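You operate a simulated robot arm through the tools that you are given. There is no shell and no other tool. Be economical: measure what you need, move in short steps, check, and stop when the job is done.

You are at the controls of a simulated robot arm. One attempt, no reset.

Task
Dock the red mould, bolt it and blow it dry at the pressure marked on it.

Only the result counts: the job must be done as asked and must still hold three seconds after the hand-in. Knocking over, shifting, dropping, spilling or breaking anything else fails it.

Robot
A 6-joint arm with a two-finger parallel gripper, fixed in place. Base frame: the origin is at the foot of the arm, x ahead of it, y to its left, z up; the work surface is at about z = 0. Lengths are in m, angles in rad, forces in N, time in s.
With the tool pointing down near the work surface it reaches from about 0.18 to 0.46 m from the base axis. Its first joint turns from -1.222 to 1.222 rad. Payload 1.9 kg.
The tool frame sits at the grasp point between the pads (the TCP): z along the fingers, y along the line on which they close. The tips reach 0.023 m beyond it. The gripper opens to 0.094 m. The fingers are 0.038 m wide and 0.01 m thick; the gripper's body (0.054 by 0.096 m) begins 0.039 m behind the TCP.
Orientation is that of the tool frame in the base frame, as [roll, pitch, yaw] about the fixed x, y, z axes, in that order (R = Rz(yaw) Ry(pitch) Rx(roll)). With the fingers straight down and closing along the base's y, the tool's x points along the base's -x, its y along +y and its z along -z.

Tools
- The arm moves only by the tool servo_tool. Its argument "moves" is a list of rows, each an object of numbers (a shift or turn left out is 0, a gripper value left out holds the last): "hand": the finger opening in m, from 0 to 0.094; "dx", "dy", "dz": the shift along the tool's x, y, z in m; "wx", "wy", "wz": the turn, a rotation vector about the tool's x, y, z in rad. In form: [{"hand": .., "dx": .., "dy": .., "dz": .., "wx": .., "wy": .., "wz": ..}, ...]. A call has 1 to 12 rows; each row is the pose to reach, as a shift and turn from the pose commanded when the call began, along the tool's axes at that moment. Rows are played at 5 a second. More than 0.05 m and 0.15 rad between two rows, or a gripper value outside its range, and nothing of the call is played. A pose out of reach is approached as far as the arm can. The call stops where the force on the tool passes 90 N (or 10 N more than at its start, if that is more) or the arm is blocked; 0.2 s more then pass. The fingers move at their own pace (about 0.108 m/s each) and stop on an object; they squeeze with about 21 N. The grip force told is the motor's: it shows also when the fingers shut on nothing. Time passes only in rows, and 0.2 s behind the last, so rows that repeat a pose let the fingers close. The reply holds the time, the measured pose of the TCP, the force on the tool along the base axes, the opening and the grip force, in the units named above and with some noise, with the torque about the TCP (base axes, N m) and any sound that the robot's microphone picked up, and new pictures: "pictures" is both (left out), scene, wrist or none.
- Cameras (640 x 400 px; columns grow to the right, rows downward): "scene" is fixed at [0.0571, 0.321, 0.4165]; the picture's right is [-0.70, -0.71, 0.00], its down [-0.47, 0.46, -0.75] and it looks along [0.53, -0.53, -0.66] (base axes); focal length 214 px, centre (320, 200). "wrist" rides on the gripper at [0.086, 0.016, -0.075] in the tool frame; the picture's right is [-0.18, 0.98, 0.00], its down [-0.58, -0.11, -0.81] and it looks along [-0.79, -0.15, 0.59] (tool axes); focal length 243 px, centre (320, 200). There is no depth. A picture from a camera that has moved, and an enlarged one, comes with that camera's place and axes in the base frame and with its lens.
- enlarge(camera, box): a new picture of the part [left, top, right, bottom] of that camera's present view, enlarged. It takes no simulated time.
- close_job(): hands the job in; it is judged then, once.

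Go step by step. Nothing tells you positions but the pictures and the camera data: compare them with the known pose of the tool, close in by small moves and look again before you grip or let go. The budget is 120 turns and 200 pictures, counting those below and the enlarged ones. Unless the task says otherwise, let go and move clear before handing in.

The tools are called as a command line: name --argument value ..., lists and objects as JSON in quotes. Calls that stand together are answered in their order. servo_tool: Moves the arm, as the interface text tells. Its arguments: {"type":"object","properties":{"moves":{"type":"array","items":{"type":"object","properties":{"hand":{"type":"number"},"dx":{"type":"number"},"dy":{"type":"number"},"dz":{"type":"number"},"wx":{"type":"number"},"wy":{"type":"number"},"wz":{"type":"number"}}}},"pictures":{"type":"string","enum":["both","scene","wrist","none"]}},"required":["moves"]} The other tools are called the same way: enlarge (camera, box) takes an enlarged picture of a part of a camera's view; close_job () hands the job in.

At the start:

```text
time_s: 0.0
ee_pos: [0.3145, -0.0598, 0.3034]
ee_rot: [-3.141, 0.002, 3.141]
contact_force: [-0.2, 0.0, 0.6]
wrist_torque: [0.04, 0.0, -0.01]
grip_width: 0.0941
gripper_force: 0.0
```

scene: 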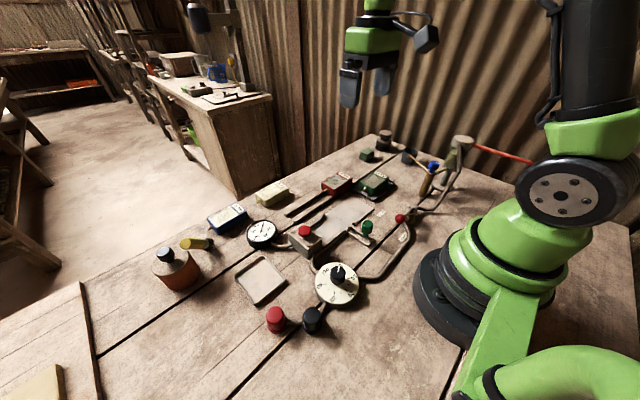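
wrist: 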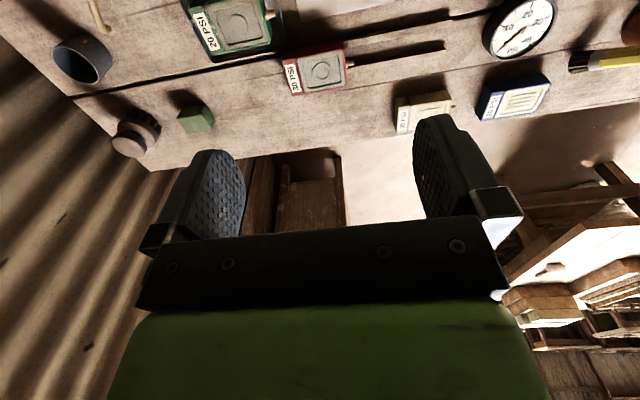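

I see a bench with red, green, yellow and blue moulds, a dock with a dial, buttons and gauge. I'll enlarge the views to read the details first.

enlarge --camera "scene" --box '[220, 160, 420, 285]'

enlarge --camera "scene" --box '[220, 220, 420, 345]'

enlarge --camera "wrist" --box '[180, 0, 380, 125]'

enlarge --camera "scene" --box '[340, 120, 480, 208]'

```text
3.20 times, centred on (320, 222) of scene
camera zoom: at [0.0571, 0.321, 0.4165], right [-0.7, -0.71, 0.0], down [-0.47, 0.46, -0.75], along [0.53, -0.53, -0.66], focal length 686 px, centre (320, 128)
```

zoom: 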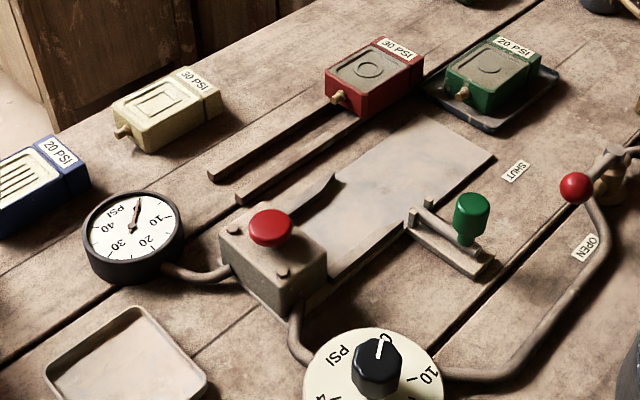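

```text
3.20 times, centred on (320, 282) of scene
camera zoom: at [0.0571, 0.321, 0.4165], right [-0.7, -0.71, 0.0], down [-0.47, 0.46, -0.75], along [0.53, -0.53, -0.66], focal length 686 px, centre (320, -64)
```

zoom: 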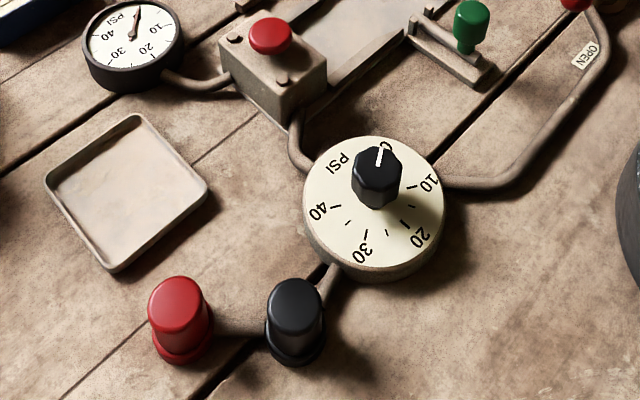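

```text
3.20 times, centred on (280, 62) of wrist
camera zoom: at [0.2284, -0.0439, 0.3783], right [0.18, 0.98, 0.0], down [0.58, -0.11, 0.81], along [0.79, -0.15, -0.59], focal length 776 px, centre (448, 640)
```

zoom: 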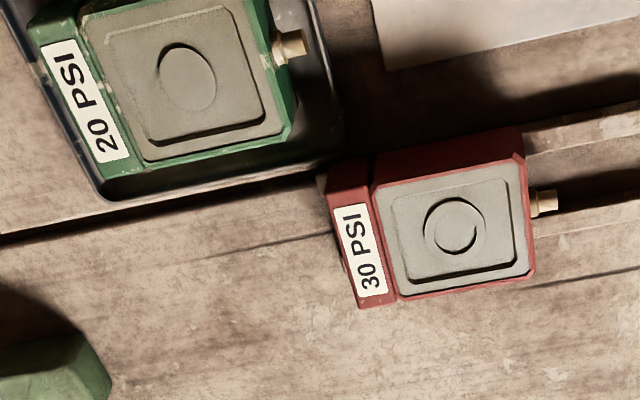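

```text
4.55 times, centred on (410, 164) of scene
camera zoom: at [0.0571, 0.321, 0.4165], right [-0.7, -0.71, 0.0], down [-0.47, 0.46, -0.75], along [0.53, -0.53, -0.66], focal length 975 px, centre (-89, 364)
```

zoom: 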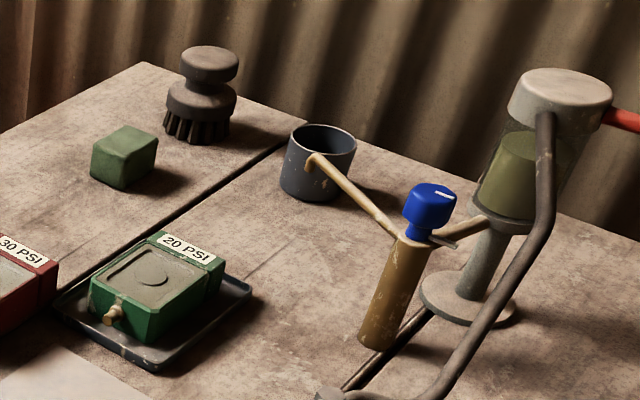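

The red mould reads 30 PSI and sits near (0.385, -0.08). The dock plate is near (0.27, 0) with its box near (0.29, 0.13). I'll pull back to view the dock with the wrist camera.

servo_tool --moves '[{"dx": 0.03, "dy": 0.03}, {"dx": 0.06, "dy": 0.06}, {"dx": 0.09, "dy": 0.09}, {"dx": 0.11, "dy": 0.11}, {"dx": 0.11, "dy": 0.11}]' --pictures "both"

```text
time_s: 1.2
ee_pos: [0.2033, 0.0505, 0.3015]
ee_rot: [3.141, 0.001, 3.139]
contact_force: [0.2, 0.0, 0.8]
wrist_torque: [0.03, 0.02, 0.04]
grip_width: 0.0939
gripper_force: 0.0
camera wrist: at [0.1176, 0.066, 0.378], right [0.19, 0.98, 0.0], down [0.58, -0.11, 0.81], along [0.79, -0.15, -0.59], focal length 243 px, centre (320, 200)
```

scene: 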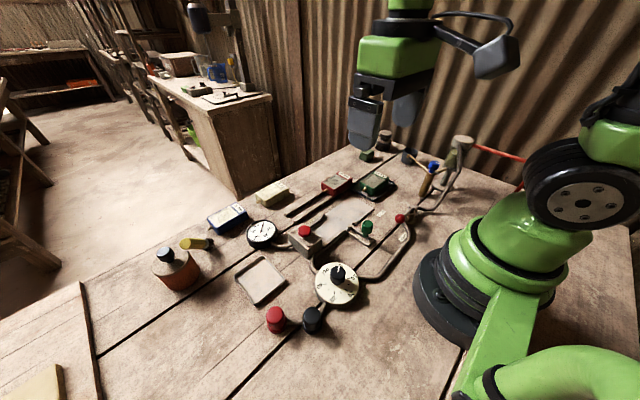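
wrist: 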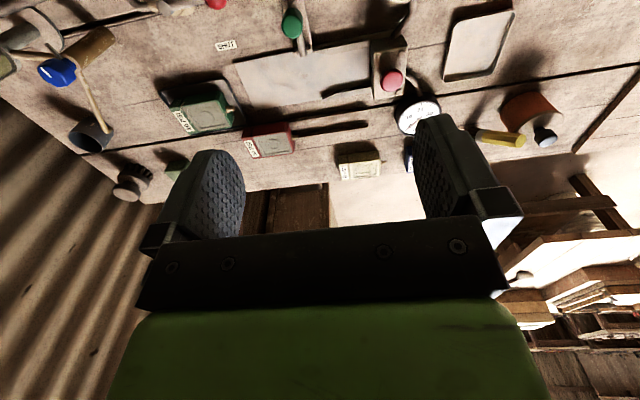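

enlarge --camera "wrist" --box '[220, 0, 440, 137]'

enlarge --camera "wrist" --box '[0, 0, 220, 137]'

enlarge --camera "scene" --box '[270, 165, 430, 265]'

enlarge --camera "scene" --box '[290, 200, 380, 256]'

```text
2.91 times, centred on (330, 68) of wrist
camera zoom: at [0.1176, 0.066, 0.378], right [0.19, 0.98, 0.0], down [0.58, -0.11, 0.81], along [0.79, -0.15, -0.59], focal length 706 px, centre (291, 582)
```

zoom: 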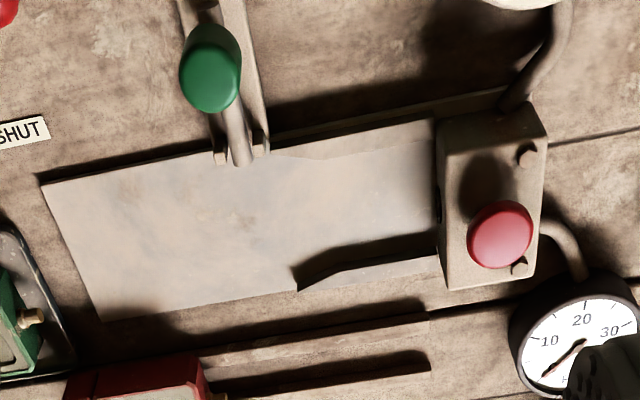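

```text
2.91 times, centred on (110, 68) of wrist
camera zoom: at [0.1176, 0.066, 0.378], right [0.19, 0.98, 0.0], down [0.58, -0.11, 0.81], along [0.79, -0.15, -0.59], focal length 706 px, centre (931, 582)
```

zoom: 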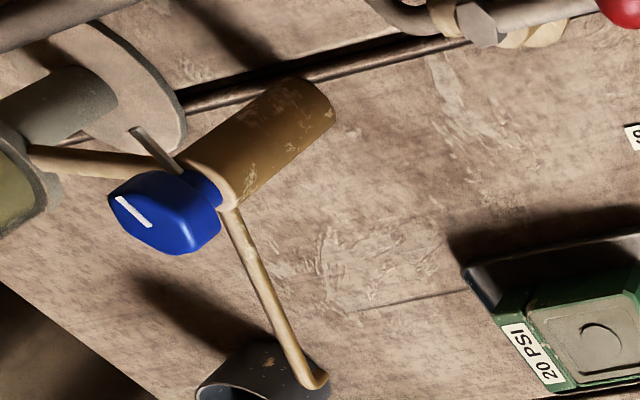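

```text
4.00 times, centred on (350, 215) of scene
camera zoom: at [0.0571, 0.321, 0.4165], right [-0.7, -0.71, 0.0], down [-0.47, 0.46, -0.75], along [0.53, -0.53, -0.66], focal length 858 px, centre (200, 140)
```

zoom: 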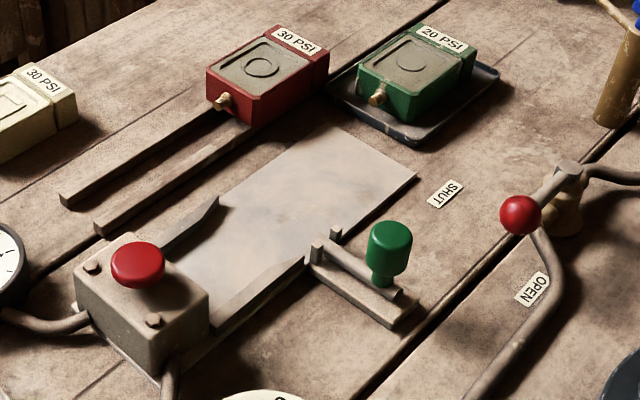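

```text
7.11 times, centred on (335, 228) of scene
camera zoom: at [0.0571, 0.321, 0.4165], right [-0.7, -0.71, 0.0], down [-0.47, 0.46, -0.75], along [0.53, -0.53, -0.66], focal length 1525 px, centre (213, 1)
```

zoom: 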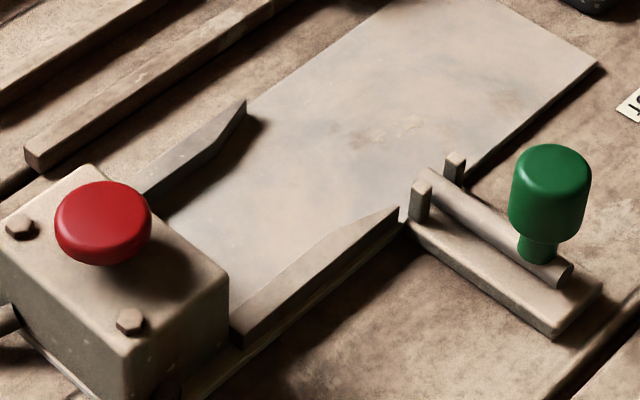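

enlarge --camera "scene" --box '[390, 120, 550, 220]'

enlarge --camera "scene" --box '[240, 210, 288, 240]'

enlarge --camera "scene" --box '[260, 255, 372, 325]'

enlarge --camera "scene" --box '[372, 180, 452, 230]'

```text
4.00 times, centred on (470, 170) of scene
camera zoom: at [0.0571, 0.321, 0.4165], right [-0.7, -0.71, 0.0], down [-0.47, 0.46, -0.75], along [0.53, -0.53, -0.66], focal length 858 px, centre (-280, 320)
```

zoom: 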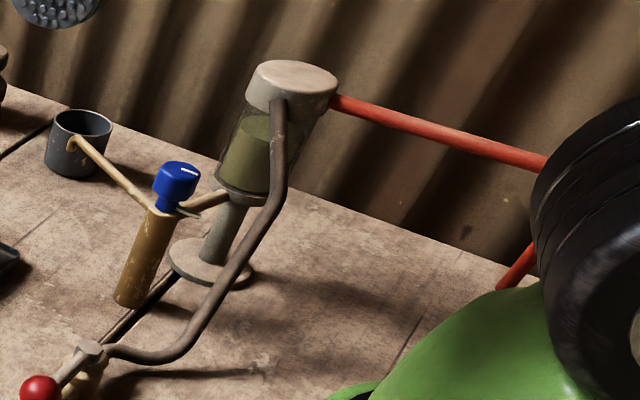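

```text
13.33 times, centred on (264, 225) of scene
camera zoom: at [0.0571, 0.321, 0.4165], right [-0.7, -0.71, 0.0], down [-0.47, 0.46, -0.75], along [0.53, -0.53, -0.66], focal length 2860 px, centre (1067, -133)
```

zoom: 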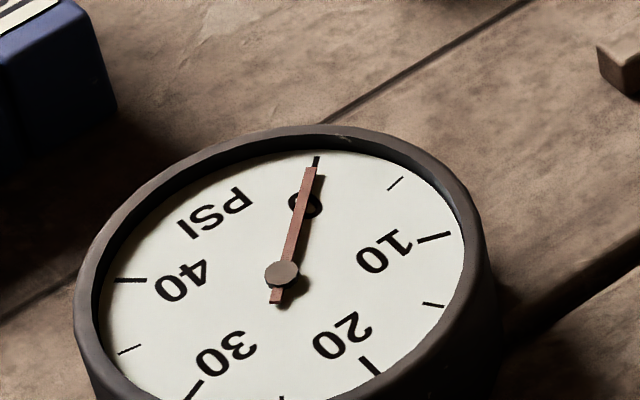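

```text
5.71 times, centred on (316, 290) of scene
camera zoom: at [0.0571, 0.321, 0.4165], right [-0.7, -0.71, 0.0], down [-0.47, 0.46, -0.75], along [0.53, -0.53, -0.66], focal length 1226 px, centre (343, -314)
```

zoom: 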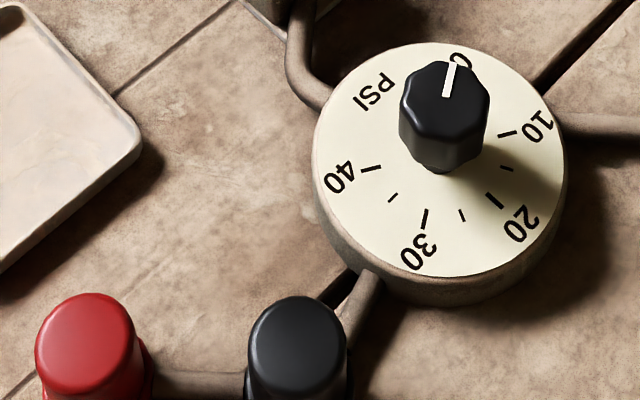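

```text
8.00 times, centred on (412, 205) of scene
camera zoom: at [0.0571, 0.321, 0.4165], right [-0.7, -0.71, 0.0], down [-0.47, 0.46, -0.75], along [0.53, -0.53, -0.66], focal length 1716 px, centre (-416, 160)
```

zoom: 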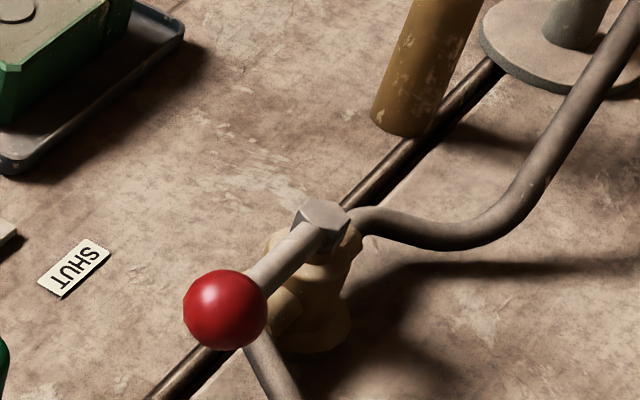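

The air line seems to run hose, filter bowl, red lever, regulator, dock. I'll turn the gripper 90° so it closes along x, which suits the mould, and so the wrist camera looks down the dock toward +y.

servo_tool --moves '[{"dx": -0.01, "dy": -0.012, "wz": -0.145}, {"dx": -0.02, "dy": -0.024, "wz": -0.29}, {"dx": -0.03, "dy": -0.036, "wz": -0.435}, {"dx": -0.04, "dy": -0.048, "wz": -0.58}, {"dx": -0.05, "dy": -0.06, "wz": -0.725}, {"dx": -0.06, "dy": -0.072, "wz": -0.87}, {"dx": -0.07, "dy": -0.084, "wz": -1.015}, {"dx": -0.08, "dy": -0.096, "wz": -1.16}, {"dx": -0.09, "dy": -0.108, "wz": -1.3}, {"dx": -0.097, "dy": -0.12, "wz": -1.44}, {"dx": -0.097, "dy": -0.13, "wz": -1.571}, {"dx": -0.097, "dy": -0.13, "wz": -1.571}]' --pictures "both"

```text
time_s: 3.8
ee_pos: [0.3014, -0.0807, 0.3024]
ee_rot: [3.14, -0.001, -1.572]
contact_force: [-0.7, 0.4, -0.2]
wrist_torque: [0.01, 0.0, 0.03]
grip_width: 0.094
gripper_force: 0.1
camera wrist: at [0.2861, -0.1666, 0.378], right [-0.98, 0.18, 0.0], down [0.11, 0.58, 0.81], along [0.15, 0.79, -0.59], focal length 243 px, centre (320, 200)
```

scene: 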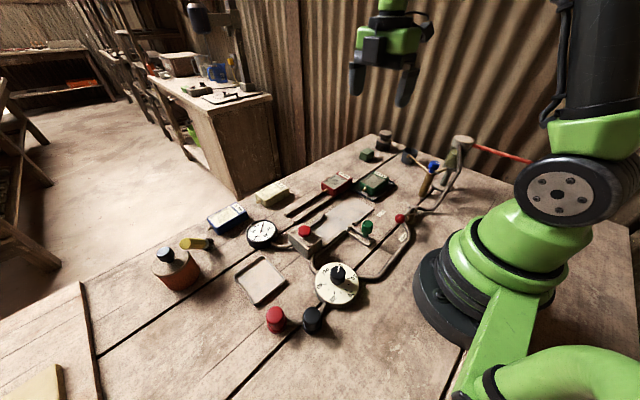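
wrist: 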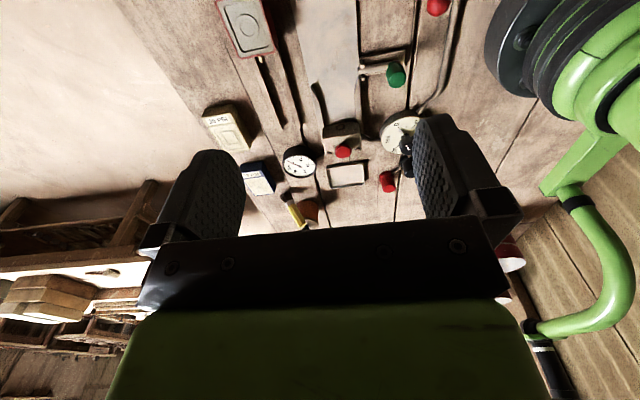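

enlarge --camera "wrist" --box '[210, 0, 450, 150]'

enlarge --camera "wrist" --box '[290, 60, 440, 154]'

```text
2.67 times, centred on (330, 75) of wrist
camera zoom: at [0.2861, -0.1666, 0.378], right [-0.98, 0.18, 0.0], down [0.11, 0.58, 0.81], along [0.15, 0.79, -0.59], focal length 647 px, centre (293, 533)
```

zoom: 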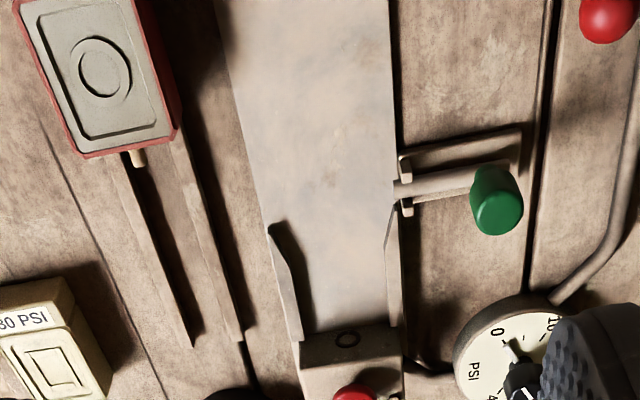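

```text
4.26 times, centred on (365, 107) of wrist
camera zoom: at [0.2861, -0.1666, 0.378], right [-0.98, 0.18, 0.0], down [0.11, 0.58, 0.81], along [0.15, 0.79, -0.59], focal length 1032 px, centre (128, 596)
```

zoom: 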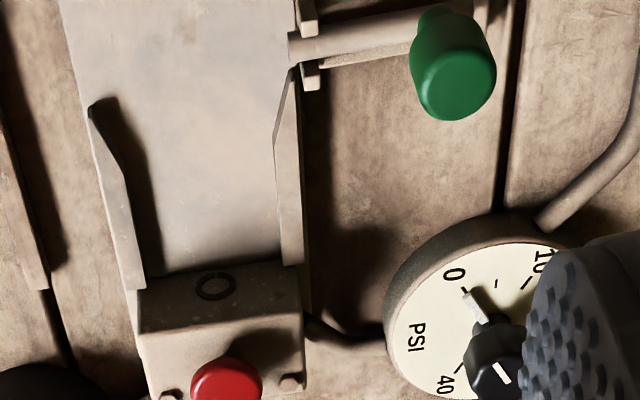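

The plate is axis-aligned: x is about 0.262–0.338 (centre 0.300), with the dock face near y 0.108 and the bolt near y 0.012. I'll move closer to the red mould to see its shape.

servo_tool --moves '[{"dx": 0.01, "dy": -0.03, "dz": 0.03}, {"dx": 0.015, "dy": -0.06, "dz": 0.06}, {"dx": 0.02, "dy": -0.088, "dz": 0.09}, {"dx": 0.02, "dy": -0.088, "dz": 0.1}, {"dx": 0.02, "dy": -0.088, "dz": 0.1}]' --pictures "wrist"

enlarge --camera "wrist" --box '[210, 0, 450, 150]'

enlarge --camera "scene" --box '[310, 160, 374, 200]'

```text
time_s: 5.0
ee_pos: [0.3898, -0.0992, 0.2022]
ee_rot: [-3.14, -0.001, -1.571]
contact_force: [-0.4, 0.6, -0.1]
wrist_torque: [-0.01, 0.01, -0.03]
grip_width: 0.0942
gripper_force: 0.0
camera wrist: at [0.3737, -0.1861, 0.2784], right [-0.98, 0.18, 0.0], down [0.11, 0.58, 0.81], along [0.15, 0.79, -0.59], focal length 243 px, centre (320, 200)
```

wrist: 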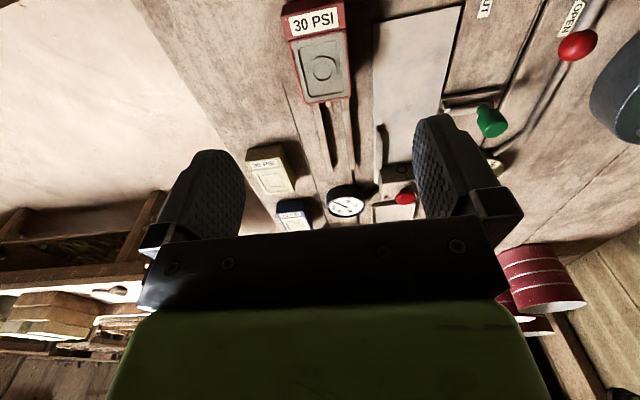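

```text
2.67 times, centred on (330, 75) of wrist
camera zoom: at [0.3737, -0.1861, 0.2784], right [-0.98, 0.18, 0.0], down [0.11, 0.58, 0.81], along [0.15, 0.79, -0.59], focal length 647 px, centre (293, 533)
```

zoom: 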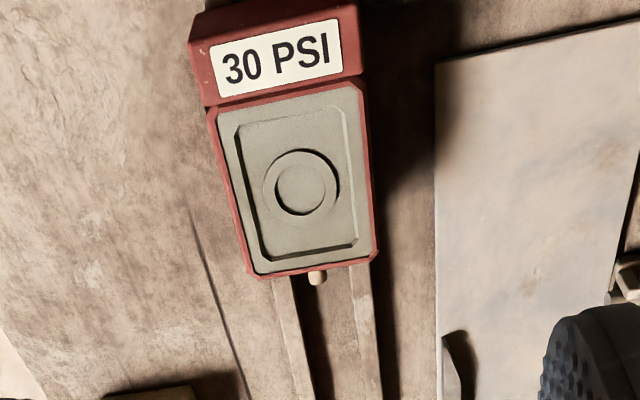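

```text
10.00 times, centred on (342, 180) of scene
camera zoom: at [0.0571, 0.321, 0.4165], right [-0.7, -0.71, 0.0], down [-0.47, 0.46, -0.75], along [0.53, -0.53, -0.66], focal length 2145 px, centre (100, 400)
```

zoom: 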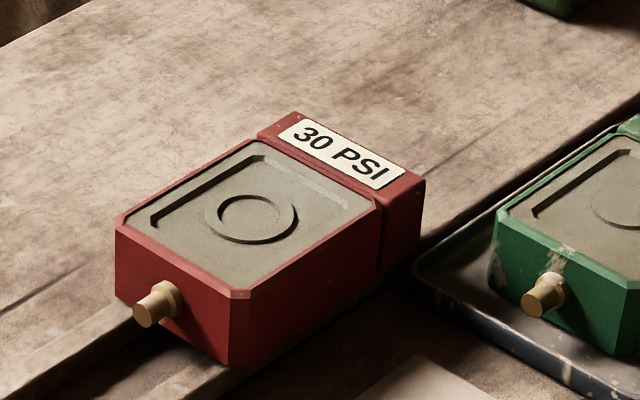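

The red mould is about 0.0525 wide in x, 0.08 long and 0.026 high, centred near (0.393, -0.082), with its nozzle facing the dock. I'll descend over it with the hand partly open.

servo_tool --moves '[{"hand": 0.075, "dx": -0.017, "dy": -0.003, "dz": 0.035}, {"dx": -0.017, "dy": -0.003, "dz": 0.07}, {"dx": -0.017, "dy": -0.003, "dz": 0.11}, {"dx": -0.017, "dy": -0.003, "dz": 0.13}, {"dx": -0.017, "dy": -0.003, "dz": 0.13}]' --pictures "both"

enlarge --camera "scene" --box '[290, 130, 418, 210]'

```text
time_s: 6.2
ee_pos: [0.3932, -0.083, 0.0731]
ee_rot: [-3.14, 0.003, -1.571]
contact_force: [1.0, -0.9, -0.9]
wrist_torque: [0.01, -0.02, 0.03]
grip_width: 0.075
gripper_force: 0.0
camera wrist: at [0.3769, -0.1698, 0.1483], right [-0.98, 0.18, 0.0], down [0.11, 0.58, 0.81], along [0.15, 0.79, -0.59], focal length 243 px, centre (320, 200)
```

scene: 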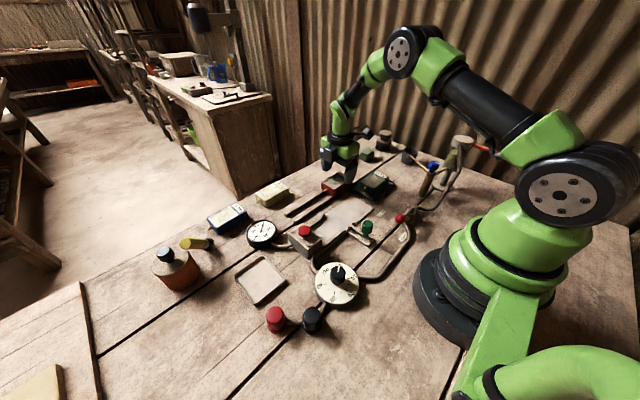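
wrist: 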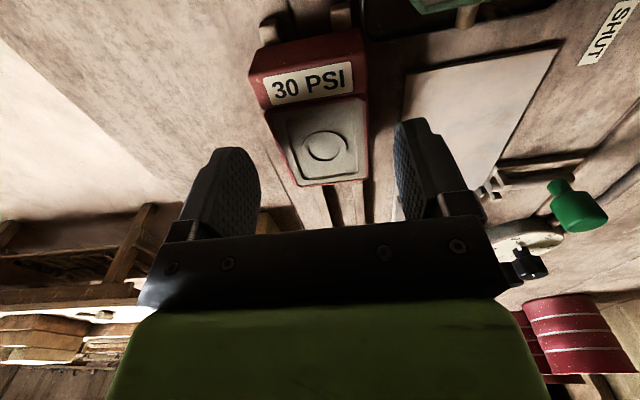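

```text
5.00 times, centred on (354, 170) of scene
camera zoom: at [0.0571, 0.321, 0.4165], right [-0.7, -0.71, 0.0], down [-0.47, 0.46, -0.75], along [0.53, -0.53, -0.66], focal length 1072 px, centre (150, 350)
```

zoom: 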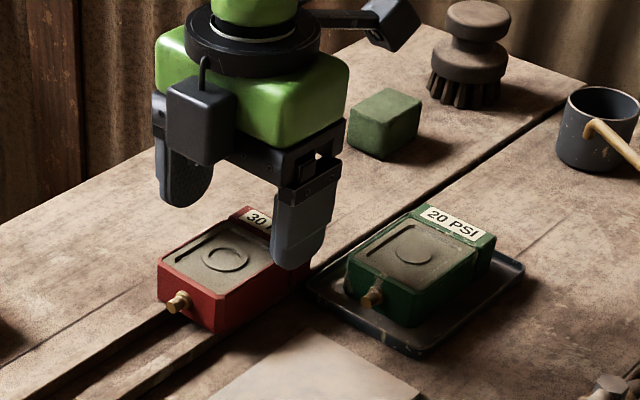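

servo_tool --moves '[{"dz": 0.018}, {"dz": 0.033}, {"dz": 0.033}, {"hand": 0.04, "dz": 0.033}, {"hand": 0.04, "dz": 0.033}, {"hand": 0.04, "dz": 0.033}]' --pictures "both"

enlarge --camera "scene" --box '[290, 130, 418, 210]'

```text
time_s: 7.6
ee_pos: [0.393, -0.0822, 0.0397]
ee_rot: [3.142, 0.002, -1.571]
contact_force: [1.0, 0.7, -0.4]
wrist_torque: [0.0, -0.06, 0.0]
grip_width: 0.0541
gripper_force: 20.8
camera wrist: at [0.3771, -0.1694, 0.116], right [-0.98, 0.18, 0.0], down [0.11, 0.58, 0.81], along [0.15, 0.79, -0.59], focal length 243 px, centre (320, 200)
```

scene: 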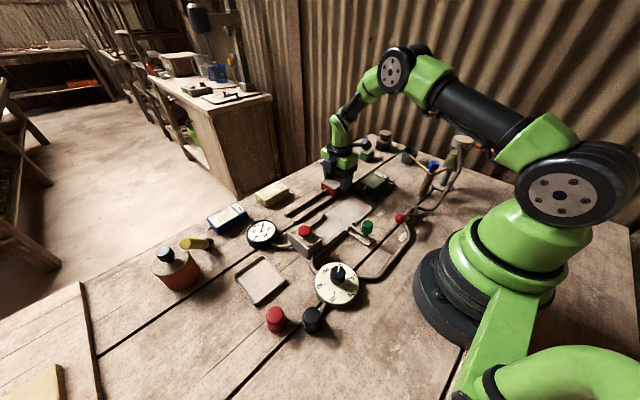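
wrist: 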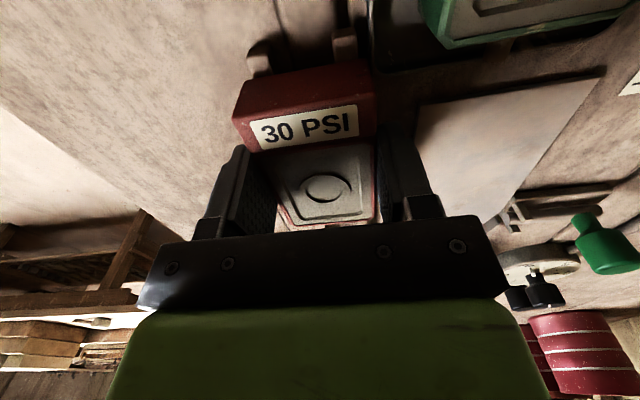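

```text
5.00 times, centred on (354, 170) of scene
camera zoom: at [0.0571, 0.321, 0.4165], right [-0.7, -0.71, 0.0], down [-0.47, 0.46, -0.75], along [0.53, -0.53, -0.66], focal length 1072 px, centre (150, 350)
```

zoom: 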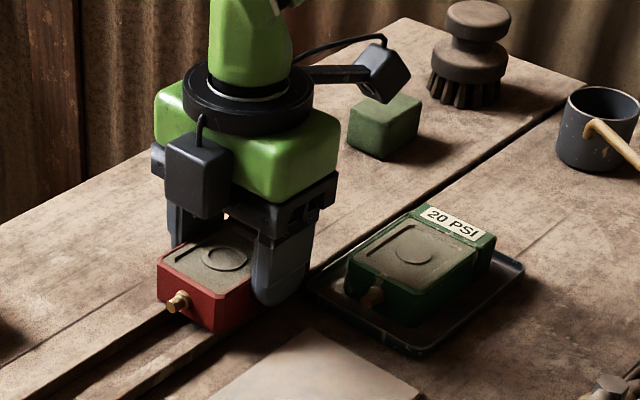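

Gripped at 0.054 wide. I'll lift it and carry it over the plate ahead of the guides.

servo_tool --moves '[{"dz": -0.02}, {"dz": -0.05}, {"dx": -0.015, "dy": 0.025, "dz": -0.05}, {"dx": -0.03, "dy": 0.05, "dz": -0.05}, {"dx": -0.045, "dy": 0.075, "dz": -0.05}, {"dx": -0.06, "dy": 0.093, "dz": -0.05}, {"dx": -0.06, "dy": 0.093, "dz": -0.05}, {"dx": -0.06, "dy": 0.093, "dz": -0.03}, {"dx": -0.06, "dy": 0.093, "dz": -0.02}, {"dx": -0.06, "dy": 0.093, "dz": -0.02}]' --pictures "both"

enlarge --camera "scene" --box '[280, 150, 408, 230]'

enlarge --camera "wrist" --box '[200, 50, 456, 210]'

```text
time_s: 9.8
ee_pos: [0.2997, -0.0242, 0.0604]
ee_rot: [-3.139, 0.0, -1.572]
contact_force: [-0.9, 0.2, -3.4]
wrist_torque: [-0.01, 0.0, 0.01]
grip_width: 0.0538
gripper_force: 20.9
camera wrist: at [0.2835, -0.1096, 0.1356], right [-0.98, 0.18, 0.0], down [0.11, 0.58, 0.81], along [0.15, 0.79, -0.59], focal length 243 px, centre (320, 200)
```

scene: 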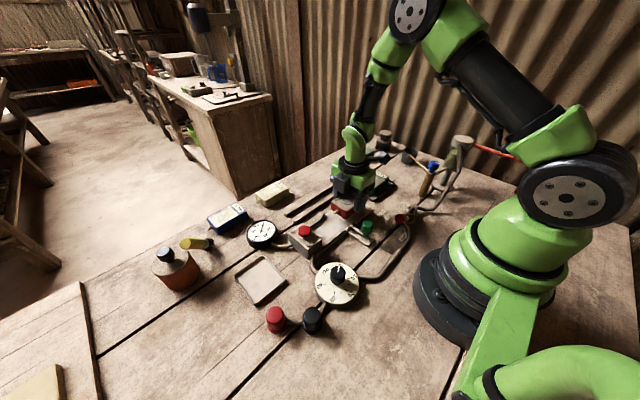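
wrist: 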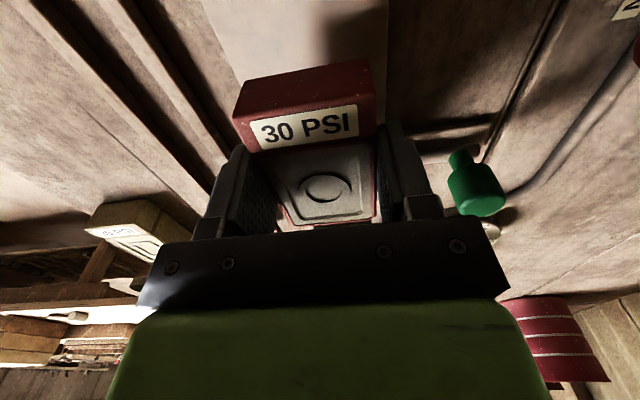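

```text
5.00 times, centred on (344, 190) of scene
camera zoom: at [0.0571, 0.321, 0.4165], right [-0.7, -0.71, 0.0], down [-0.47, 0.46, -0.75], along [0.53, -0.53, -0.66], focal length 1072 px, centre (200, 250)
```

zoom: 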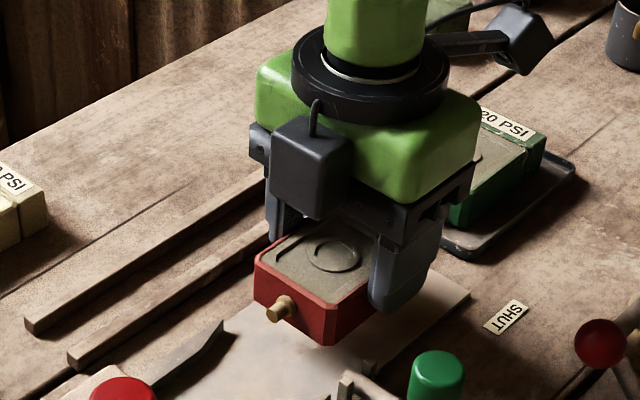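

```text
2.50 times, centred on (328, 130) of wrist
camera zoom: at [0.2835, -0.1096, 0.1356], right [-0.98, 0.18, 0.0], down [0.11, 0.58, 0.81], along [0.15, 0.79, -0.59], focal length 606 px, centre (300, 375)
```

zoom: 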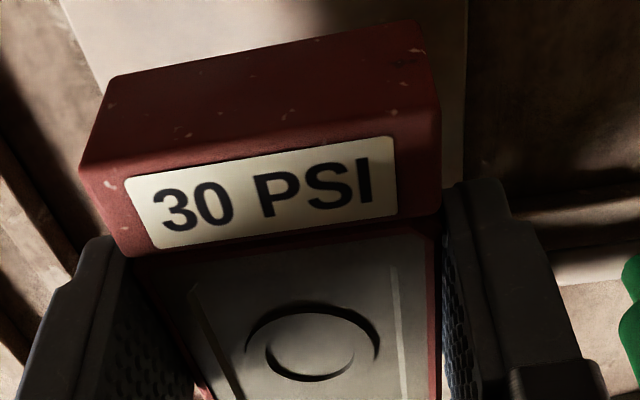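

servo_tool --moves '[{"dz": 0.008}, {"dz": 0.014}, {"dz": 0.018}, {"dz": 0.021}, {"dz": 0.021}]' --pictures "none"

enlarge --camera "scene" --box '[290, 170, 386, 230]'

```text
time_s: 11.0
ee_pos: [0.2991, -0.0233, 0.0391]
ee_rot: [-3.138, 0.001, -1.571]
contact_force: [0.1, 0.0, -2.6]
wrist_torque: [-0.02, 0.0, 0.0]
grip_width: 0.0539
gripper_force: 21.0
```

```text
6.67 times, centred on (338, 200) of scene
camera zoom: at [0.0571, 0.321, 0.4165], right [-0.7, -0.71, 0.0], down [-0.47, 0.46, -0.75], along [0.53, -0.53, -0.66], focal length 1430 px, centre (200, 200)
```

zoom: 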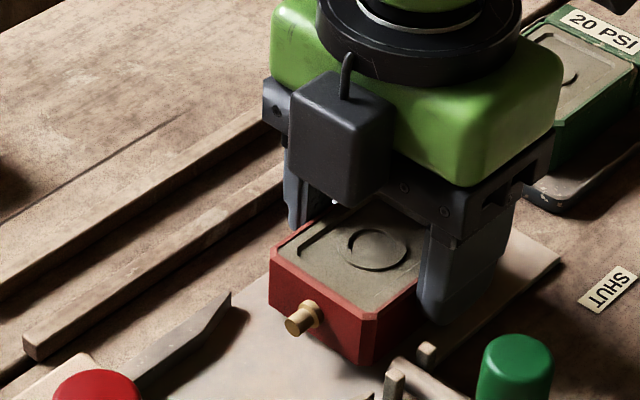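

servo_tool --moves '[{"dz": 0.002}, {"dz": 0.004}, {"dz": 0.005}, {"dz": 0.005}]' --pictures "none"

```text
time_s: 12.0
ee_pos: [0.3005, -0.0215, 0.0338]
ee_rot: [-3.14, 0.001, -1.57]
contact_force: [-4.4, 1.3, 14.6]
wrist_torque: [0.01, 0.13, 0.02]
grip_width: 0.0541
gripper_force: 21.1
```

Contact, so the mould is on the plate. I'll release, rise and go behind it with closed fingers to push it in.

servo_tool --moves '[{"hand": 0.064}, {"hand": 0.064}, {"dz": -0.03}, {"dz": -0.06}, {"hand": 0.0, "dx": 0.04, "dz": -0.06}, {"hand": 0.0, "dx": 0.072, "dz": -0.06}, {"hand": 0.0, "dx": 0.072, "dz": -0.06}]' --pictures "both"

enlarge --camera "scene" --box '[280, 165, 392, 235]'

enlarge --camera "wrist" --box '[200, 50, 456, 210]'

```text
time_s: 13.6
ee_pos: [0.2995, -0.0952, 0.0944]
ee_rot: [-3.141, 0.001, -1.57]
contact_force: [0.4, 0.4, -0.3]
wrist_torque: [0.01, 0.02, -0.05]
grip_width: 0.0001
gripper_force: 21.2
camera wrist: at [0.2839, -0.1823, 0.1694], right [-0.98, 0.18, 0.0], down [0.11, 0.58, 0.81], along [0.15, 0.79, -0.59], focal length 243 px, centre (320, 200)
```

scene: 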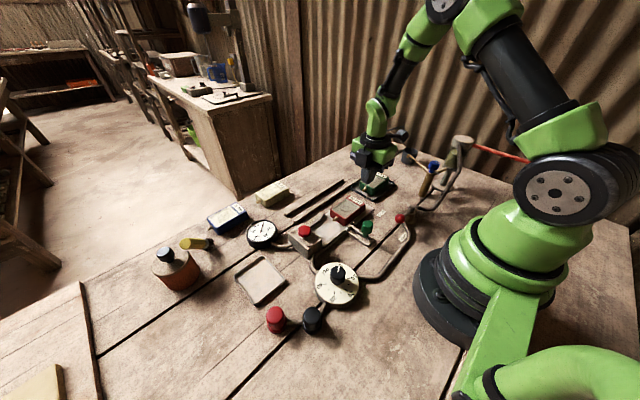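
wrist: 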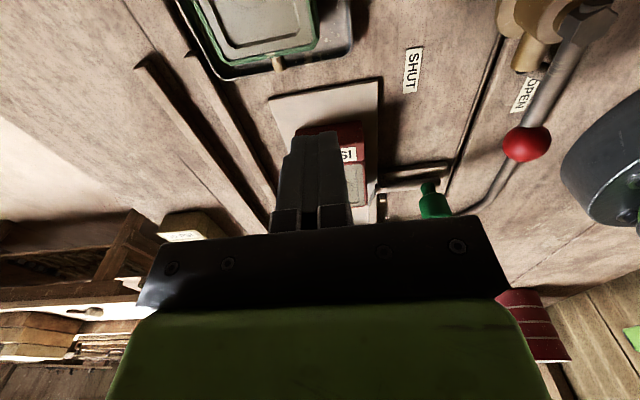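

```text
5.71 times, centred on (336, 200) of scene
camera zoom: at [0.0571, 0.321, 0.4165], right [-0.7, -0.71, 0.0], down [-0.47, 0.46, -0.75], along [0.53, -0.53, -0.66], focal length 1226 px, centre (229, 200)
```

zoom: 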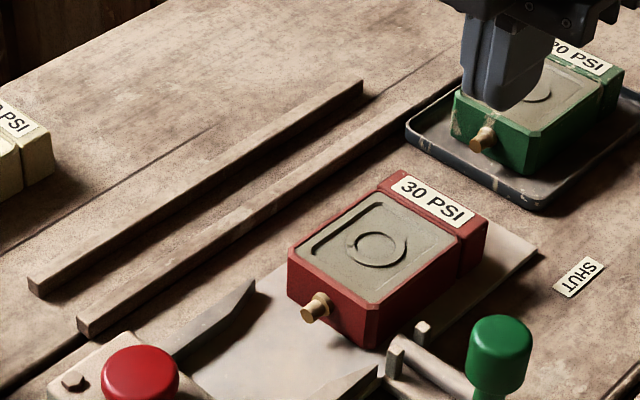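

```text
2.50 times, centred on (328, 130) of wrist
camera zoom: at [0.2839, -0.1823, 0.1694], right [-0.98, 0.18, 0.0], down [0.11, 0.58, 0.81], along [0.15, 0.79, -0.59], focal length 606 px, centre (300, 375)
```

zoom: 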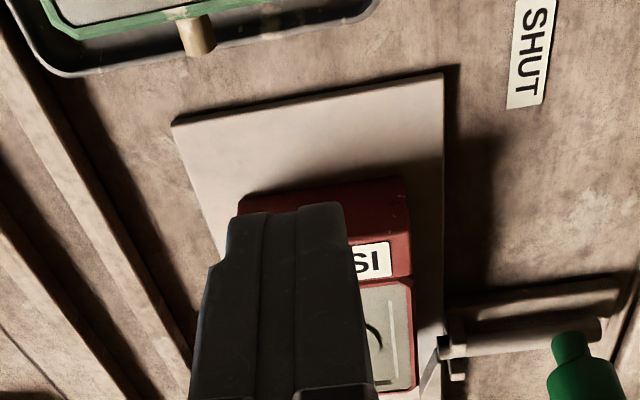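

Mould placed square on the plate. I'll go down behind it and push toward the dock part-way, then check.

servo_tool --moves '[{"dx": -0.007, "dz": 0.02}, {"dx": -0.007, "dz": 0.04}, {"dx": -0.007, "dz": 0.054}, {"dx": -0.007, "dz": 0.054}, {"dx": -0.017, "dz": 0.054}, {"dx": -0.027, "dz": 0.054}, {"dx": -0.037, "dz": 0.054}, {"dx": -0.047, "dz": 0.054}, {"dx": -0.055, "dz": 0.054}, {"dx": -0.055, "dz": 0.054}]' --pictures "both"

enlarge --camera "scene" --box '[280, 180, 392, 250]'

```text
time_s: 15.8
ee_pos: [0.3004, -0.0396, 0.0392]
ee_rot: [-3.14, 0.002, -1.572]
contact_force: [0.7, -0.6, 0.2]
wrist_torque: [-0.02, 0.01, 0.03]
grip_width: 0.0003
gripper_force: 20.8
camera wrist: at [0.2838, -0.1267, 0.1153], right [-0.98, 0.18, 0.0], down [0.11, 0.58, 0.81], along [0.15, 0.79, -0.59], focal length 243 px, centre (320, 200)
```

scene: 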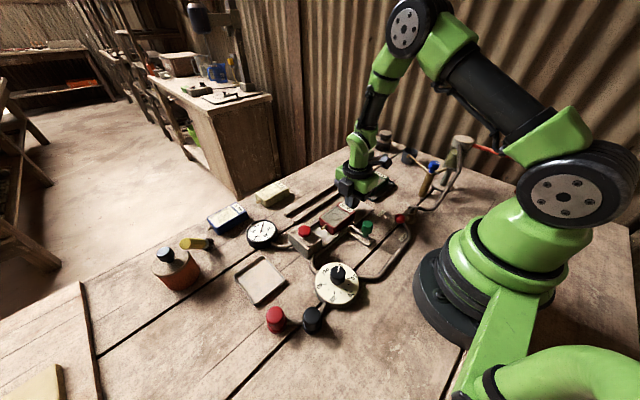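
wrist: 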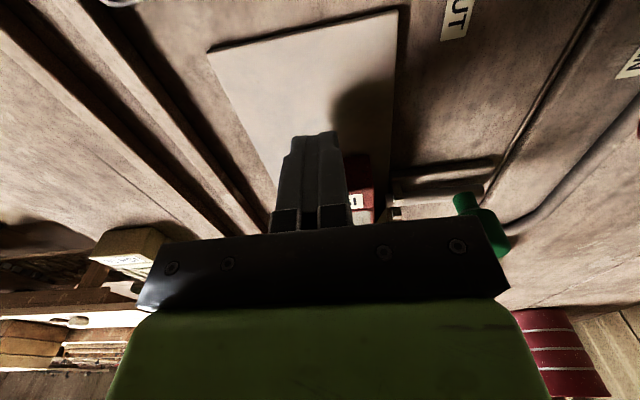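

```text
5.71 times, centred on (336, 215) of scene
camera zoom: at [0.0571, 0.321, 0.4165], right [-0.7, -0.71, 0.0], down [-0.47, 0.46, -0.75], along [0.53, -0.53, -0.66], focal length 1226 px, centre (229, 114)
```

zoom: 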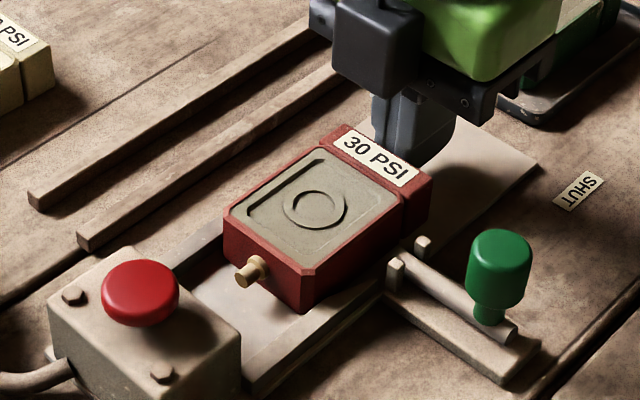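

Sliding straight. I'll continue pushing in.

servo_tool --moves '[{"dx": -0.008}, {"dx": -0.016}, {"dx": -0.023}, {"dx": -0.029}, {"dx": -0.033}, {"dx": -0.033}]' --pictures "none"

enlarge --camera "scene" --box '[280, 180, 392, 250]'

```text
time_s: 17.2
ee_pos: [0.2999, -0.0062, 0.0396]
ee_rot: [-3.14, 0.0, -1.571]
contact_force: [-0.1, 0.8, 0.9]
wrist_torque: [0.02, -0.03, 0.01]
grip_width: 0.0
gripper_force: 21.6
```

```text
5.71 times, centred on (336, 215) of scene
camera zoom: at [0.0571, 0.321, 0.4165], right [-0.7, -0.71, 0.0], down [-0.47, 0.46, -0.75], along [0.53, -0.53, -0.66], focal length 1226 px, centre (229, 114)
```

zoom: 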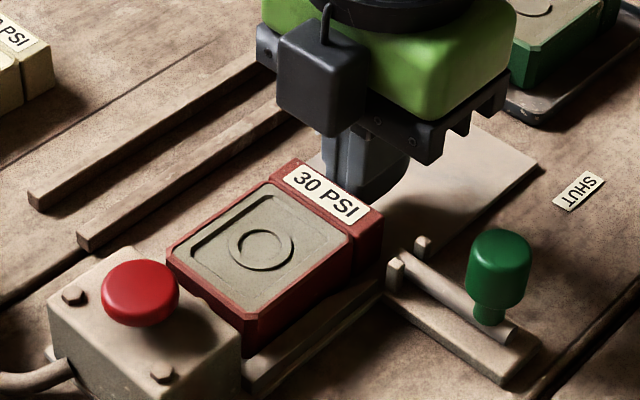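

servo_tool --moves '[{"dx": -0.003}, {"dx": -0.005}, {"dx": -0.007}, {"dx": -0.009}, {"dx": -0.009}]' --pictures "none"

enlarge --camera "scene" --box '[280, 180, 392, 250]'

```text
time_s: 18.4
ee_pos: [0.2993, 0.0032, 0.0402]
ee_rot: [3.142, -0.001, -1.571]
contact_force: [0.7, 0.5, -0.3]
wrist_torque: [-0.02, -0.01, 0.04]
grip_width: 0.0001
gripper_force: 21.5
```

```text
5.71 times, centred on (336, 215) of scene
camera zoom: at [0.0571, 0.321, 0.4165], right [-0.7, -0.71, 0.0], down [-0.47, 0.46, -0.75], along [0.53, -0.53, -0.66], focal length 1226 px, centre (229, 114)
```

zoom: 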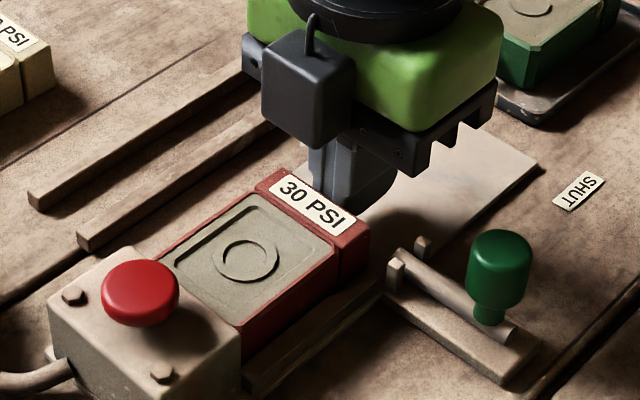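

servo_tool --moves '[{"dx": -0.002}, {"dx": -0.004}, {"dx": -0.005}, {"dx": -0.006}, {"dx": -0.006}]' --pictures "none"

enlarge --camera "scene" --box '[280, 180, 392, 250]'

```text
time_s: 19.4
ee_pos: [0.3006, 0.0045, 0.0393]
ee_rot: [-3.14, -0.001, -1.577]
contact_force: [0.1, -11.9, -2.4]
wrist_torque: [-0.2, -0.03, -0.02]
grip_width: 0.0
gripper_force: 21.1
stopped in row 4: the force on the tool passed its limit at 93 N (the readings are from after the stop); the commanded pose is now the measured one
```

```text
5.71 times, centred on (336, 215) of scene
camera zoom: at [0.0571, 0.3211, 0.4165], right [-0.7, -0.71, 0.0], down [-0.47, 0.46, -0.75], along [0.53, -0.53, -0.66], focal length 1226 px, centre (229, 114)
```

zoom: 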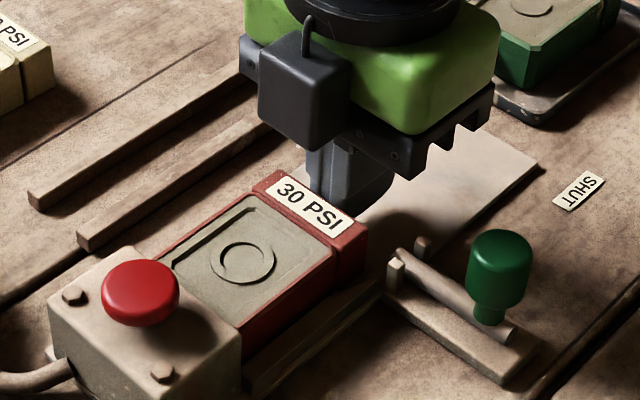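

The mould is seated with its rear near y 0.0235, and the push stopped on force. Next I'll rise and go over the green bolt knob, near (0.214, 0.0127) with its top at z about 0.059.

servo_tool --moves '[{"dx": 0.01}, {"dx": 0.01, "dz": -0.04}, {"dx": 0.01, "dz": -0.08}, {"dx": 0.001, "dy": 0.03, "dz": -0.08, "hand": 0.05}, {"dx": 0.001, "dy": 0.06, "dz": -0.08, "hand": 0.05}, {"dx": 0.001, "dy": 0.0866, "dz": -0.08, "hand": 0.05}, {"dx": 0.001, "dy": 0.0866, "dz": -0.06, "hand": 0.05}, {"dx": 0.001, "dy": 0.0866, "dz": -0.06, "hand": 0.05}]' --pictures "both"

enlarge --camera "scene" --box '[280, 170, 424, 260]'

enlarge --camera "wrist" --box '[160, 50, 416, 210]'

```text
time_s: 21.2
ee_pos: [0.2122, 0.0046, 0.0984]
ee_rot: [-3.14, -0.001, -1.578]
contact_force: [-0.3, 0.7, 0.1]
wrist_torque: [-0.02, 0.01, 0.02]
grip_width: 0.05
gripper_force: 0.1
camera wrist: at [0.1956, -0.0828, 0.1747], right [-0.98, 0.19, 0.0], down [0.11, 0.58, 0.81], along [0.15, 0.79, -0.59], focal length 243 px, centre (320, 200)
```

scene: 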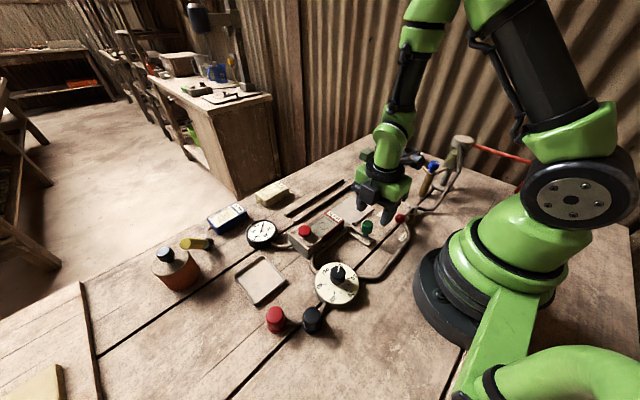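
wrist: 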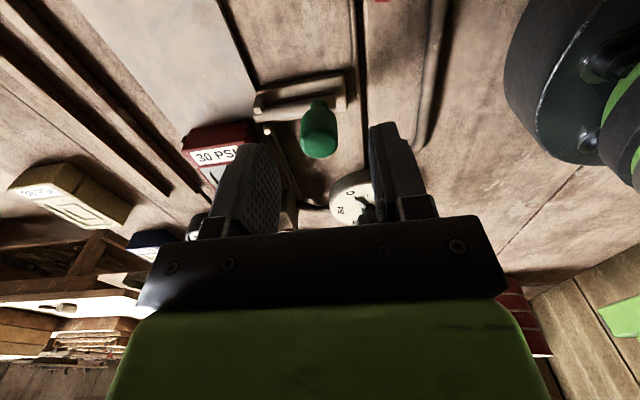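

```text
4.44 times, centred on (352, 215) of scene
camera zoom: at [0.0571, 0.321, 0.4165], right [-0.7, -0.71, 0.0], down [-0.47, 0.46, -0.75], along [0.53, -0.53, -0.66], focal length 953 px, centre (178, 133)
```

zoom: 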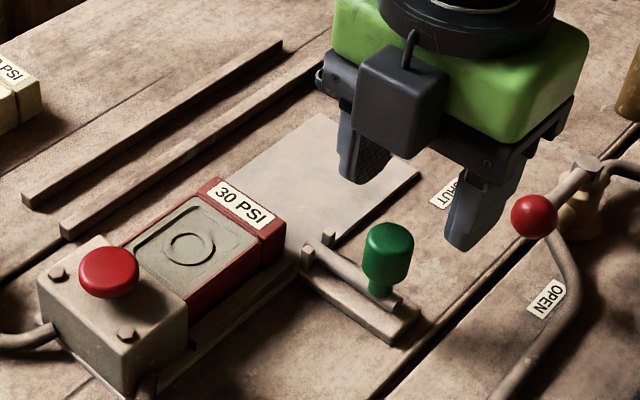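

```text
2.50 times, centred on (288, 130) of wrist
camera zoom: at [0.1956, -0.0828, 0.1747], right [-0.98, 0.19, 0.0], down [0.11, 0.58, 0.81], along [0.15, 0.79, -0.59], focal length 606 px, centre (400, 375)
```

zoom: 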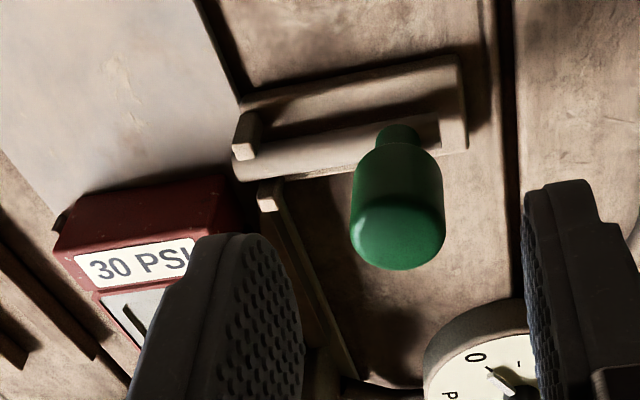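

servo_tool --moves '[{"dx": -0.001, "dy": -0.002, "dz": 0.02}, {"dx": -0.001, "dy": -0.002, "dz": 0.037}, {"dx": -0.001, "dy": -0.002, "dz": 0.037}, {"dx": -0.001, "dy": -0.002, "dz": 0.037, "hand": 0.005}, {"dx": -0.001, "dy": -0.002, "dz": 0.037, "hand": 0.005}, {"dx": -0.001, "dy": -0.002, "dz": 0.037, "hand": 0.005}]' --pictures "none"

enlarge --camera "scene" --box '[280, 170, 424, 260]'

```text
time_s: 22.6
ee_pos: [0.215, 0.0042, 0.0622]
ee_rot: [-3.14, 0.001, -1.577]
contact_force: [2.3, 1.8, -9.4]
wrist_torque: [-0.08, 0.4, -0.02]
grip_width: 0.0233
gripper_force: 45.1
```

```text
4.44 times, centred on (352, 215) of scene
camera zoom: at [0.0571, 0.321, 0.4165], right [-0.7, -0.71, 0.0], down [-0.47, 0.46, -0.75], along [0.53, -0.53, -0.66], focal length 953 px, centre (178, 133)
```

zoom: 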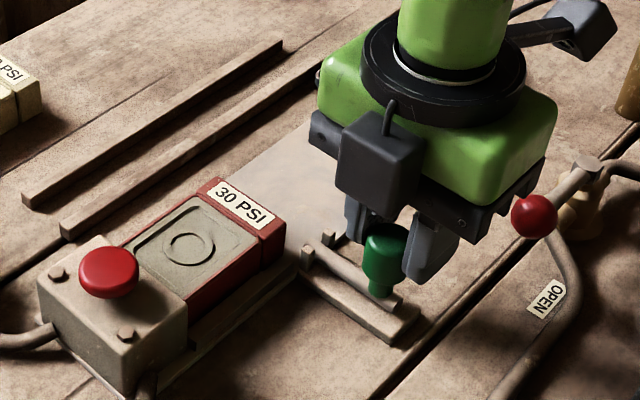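

Knob gripped. I'll slide the bolt toward +x.

servo_tool --moves '[{"dy": -0.006}, {"dy": -0.012}, {"dy": -0.018}, {"dy": -0.024}, {"dy": -0.03}, {"dy": -0.03}]' --pictures "none"

enlarge --camera "scene" --box '[280, 170, 424, 260]'

```text
time_s: 24.0
ee_pos: [0.2447, 0.0057, 0.0624]
ee_rot: [-3.14, 0.001, -1.577]
contact_force: [-1.1, -28.4, -6.5]
wrist_torque: [-0.37, 0.42, 0.03]
grip_width: 0.0233
gripper_force: 44.9
```

```text
4.44 times, centred on (352, 215) of scene
camera zoom: at [0.0571, 0.321, 0.4165], right [-0.7, -0.71, 0.0], down [-0.47, 0.46, -0.75], along [0.53, -0.53, -0.66], focal length 953 px, centre (178, 133)
```

zoom: 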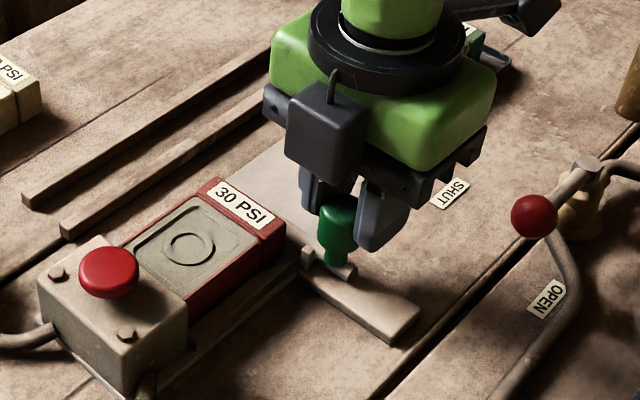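

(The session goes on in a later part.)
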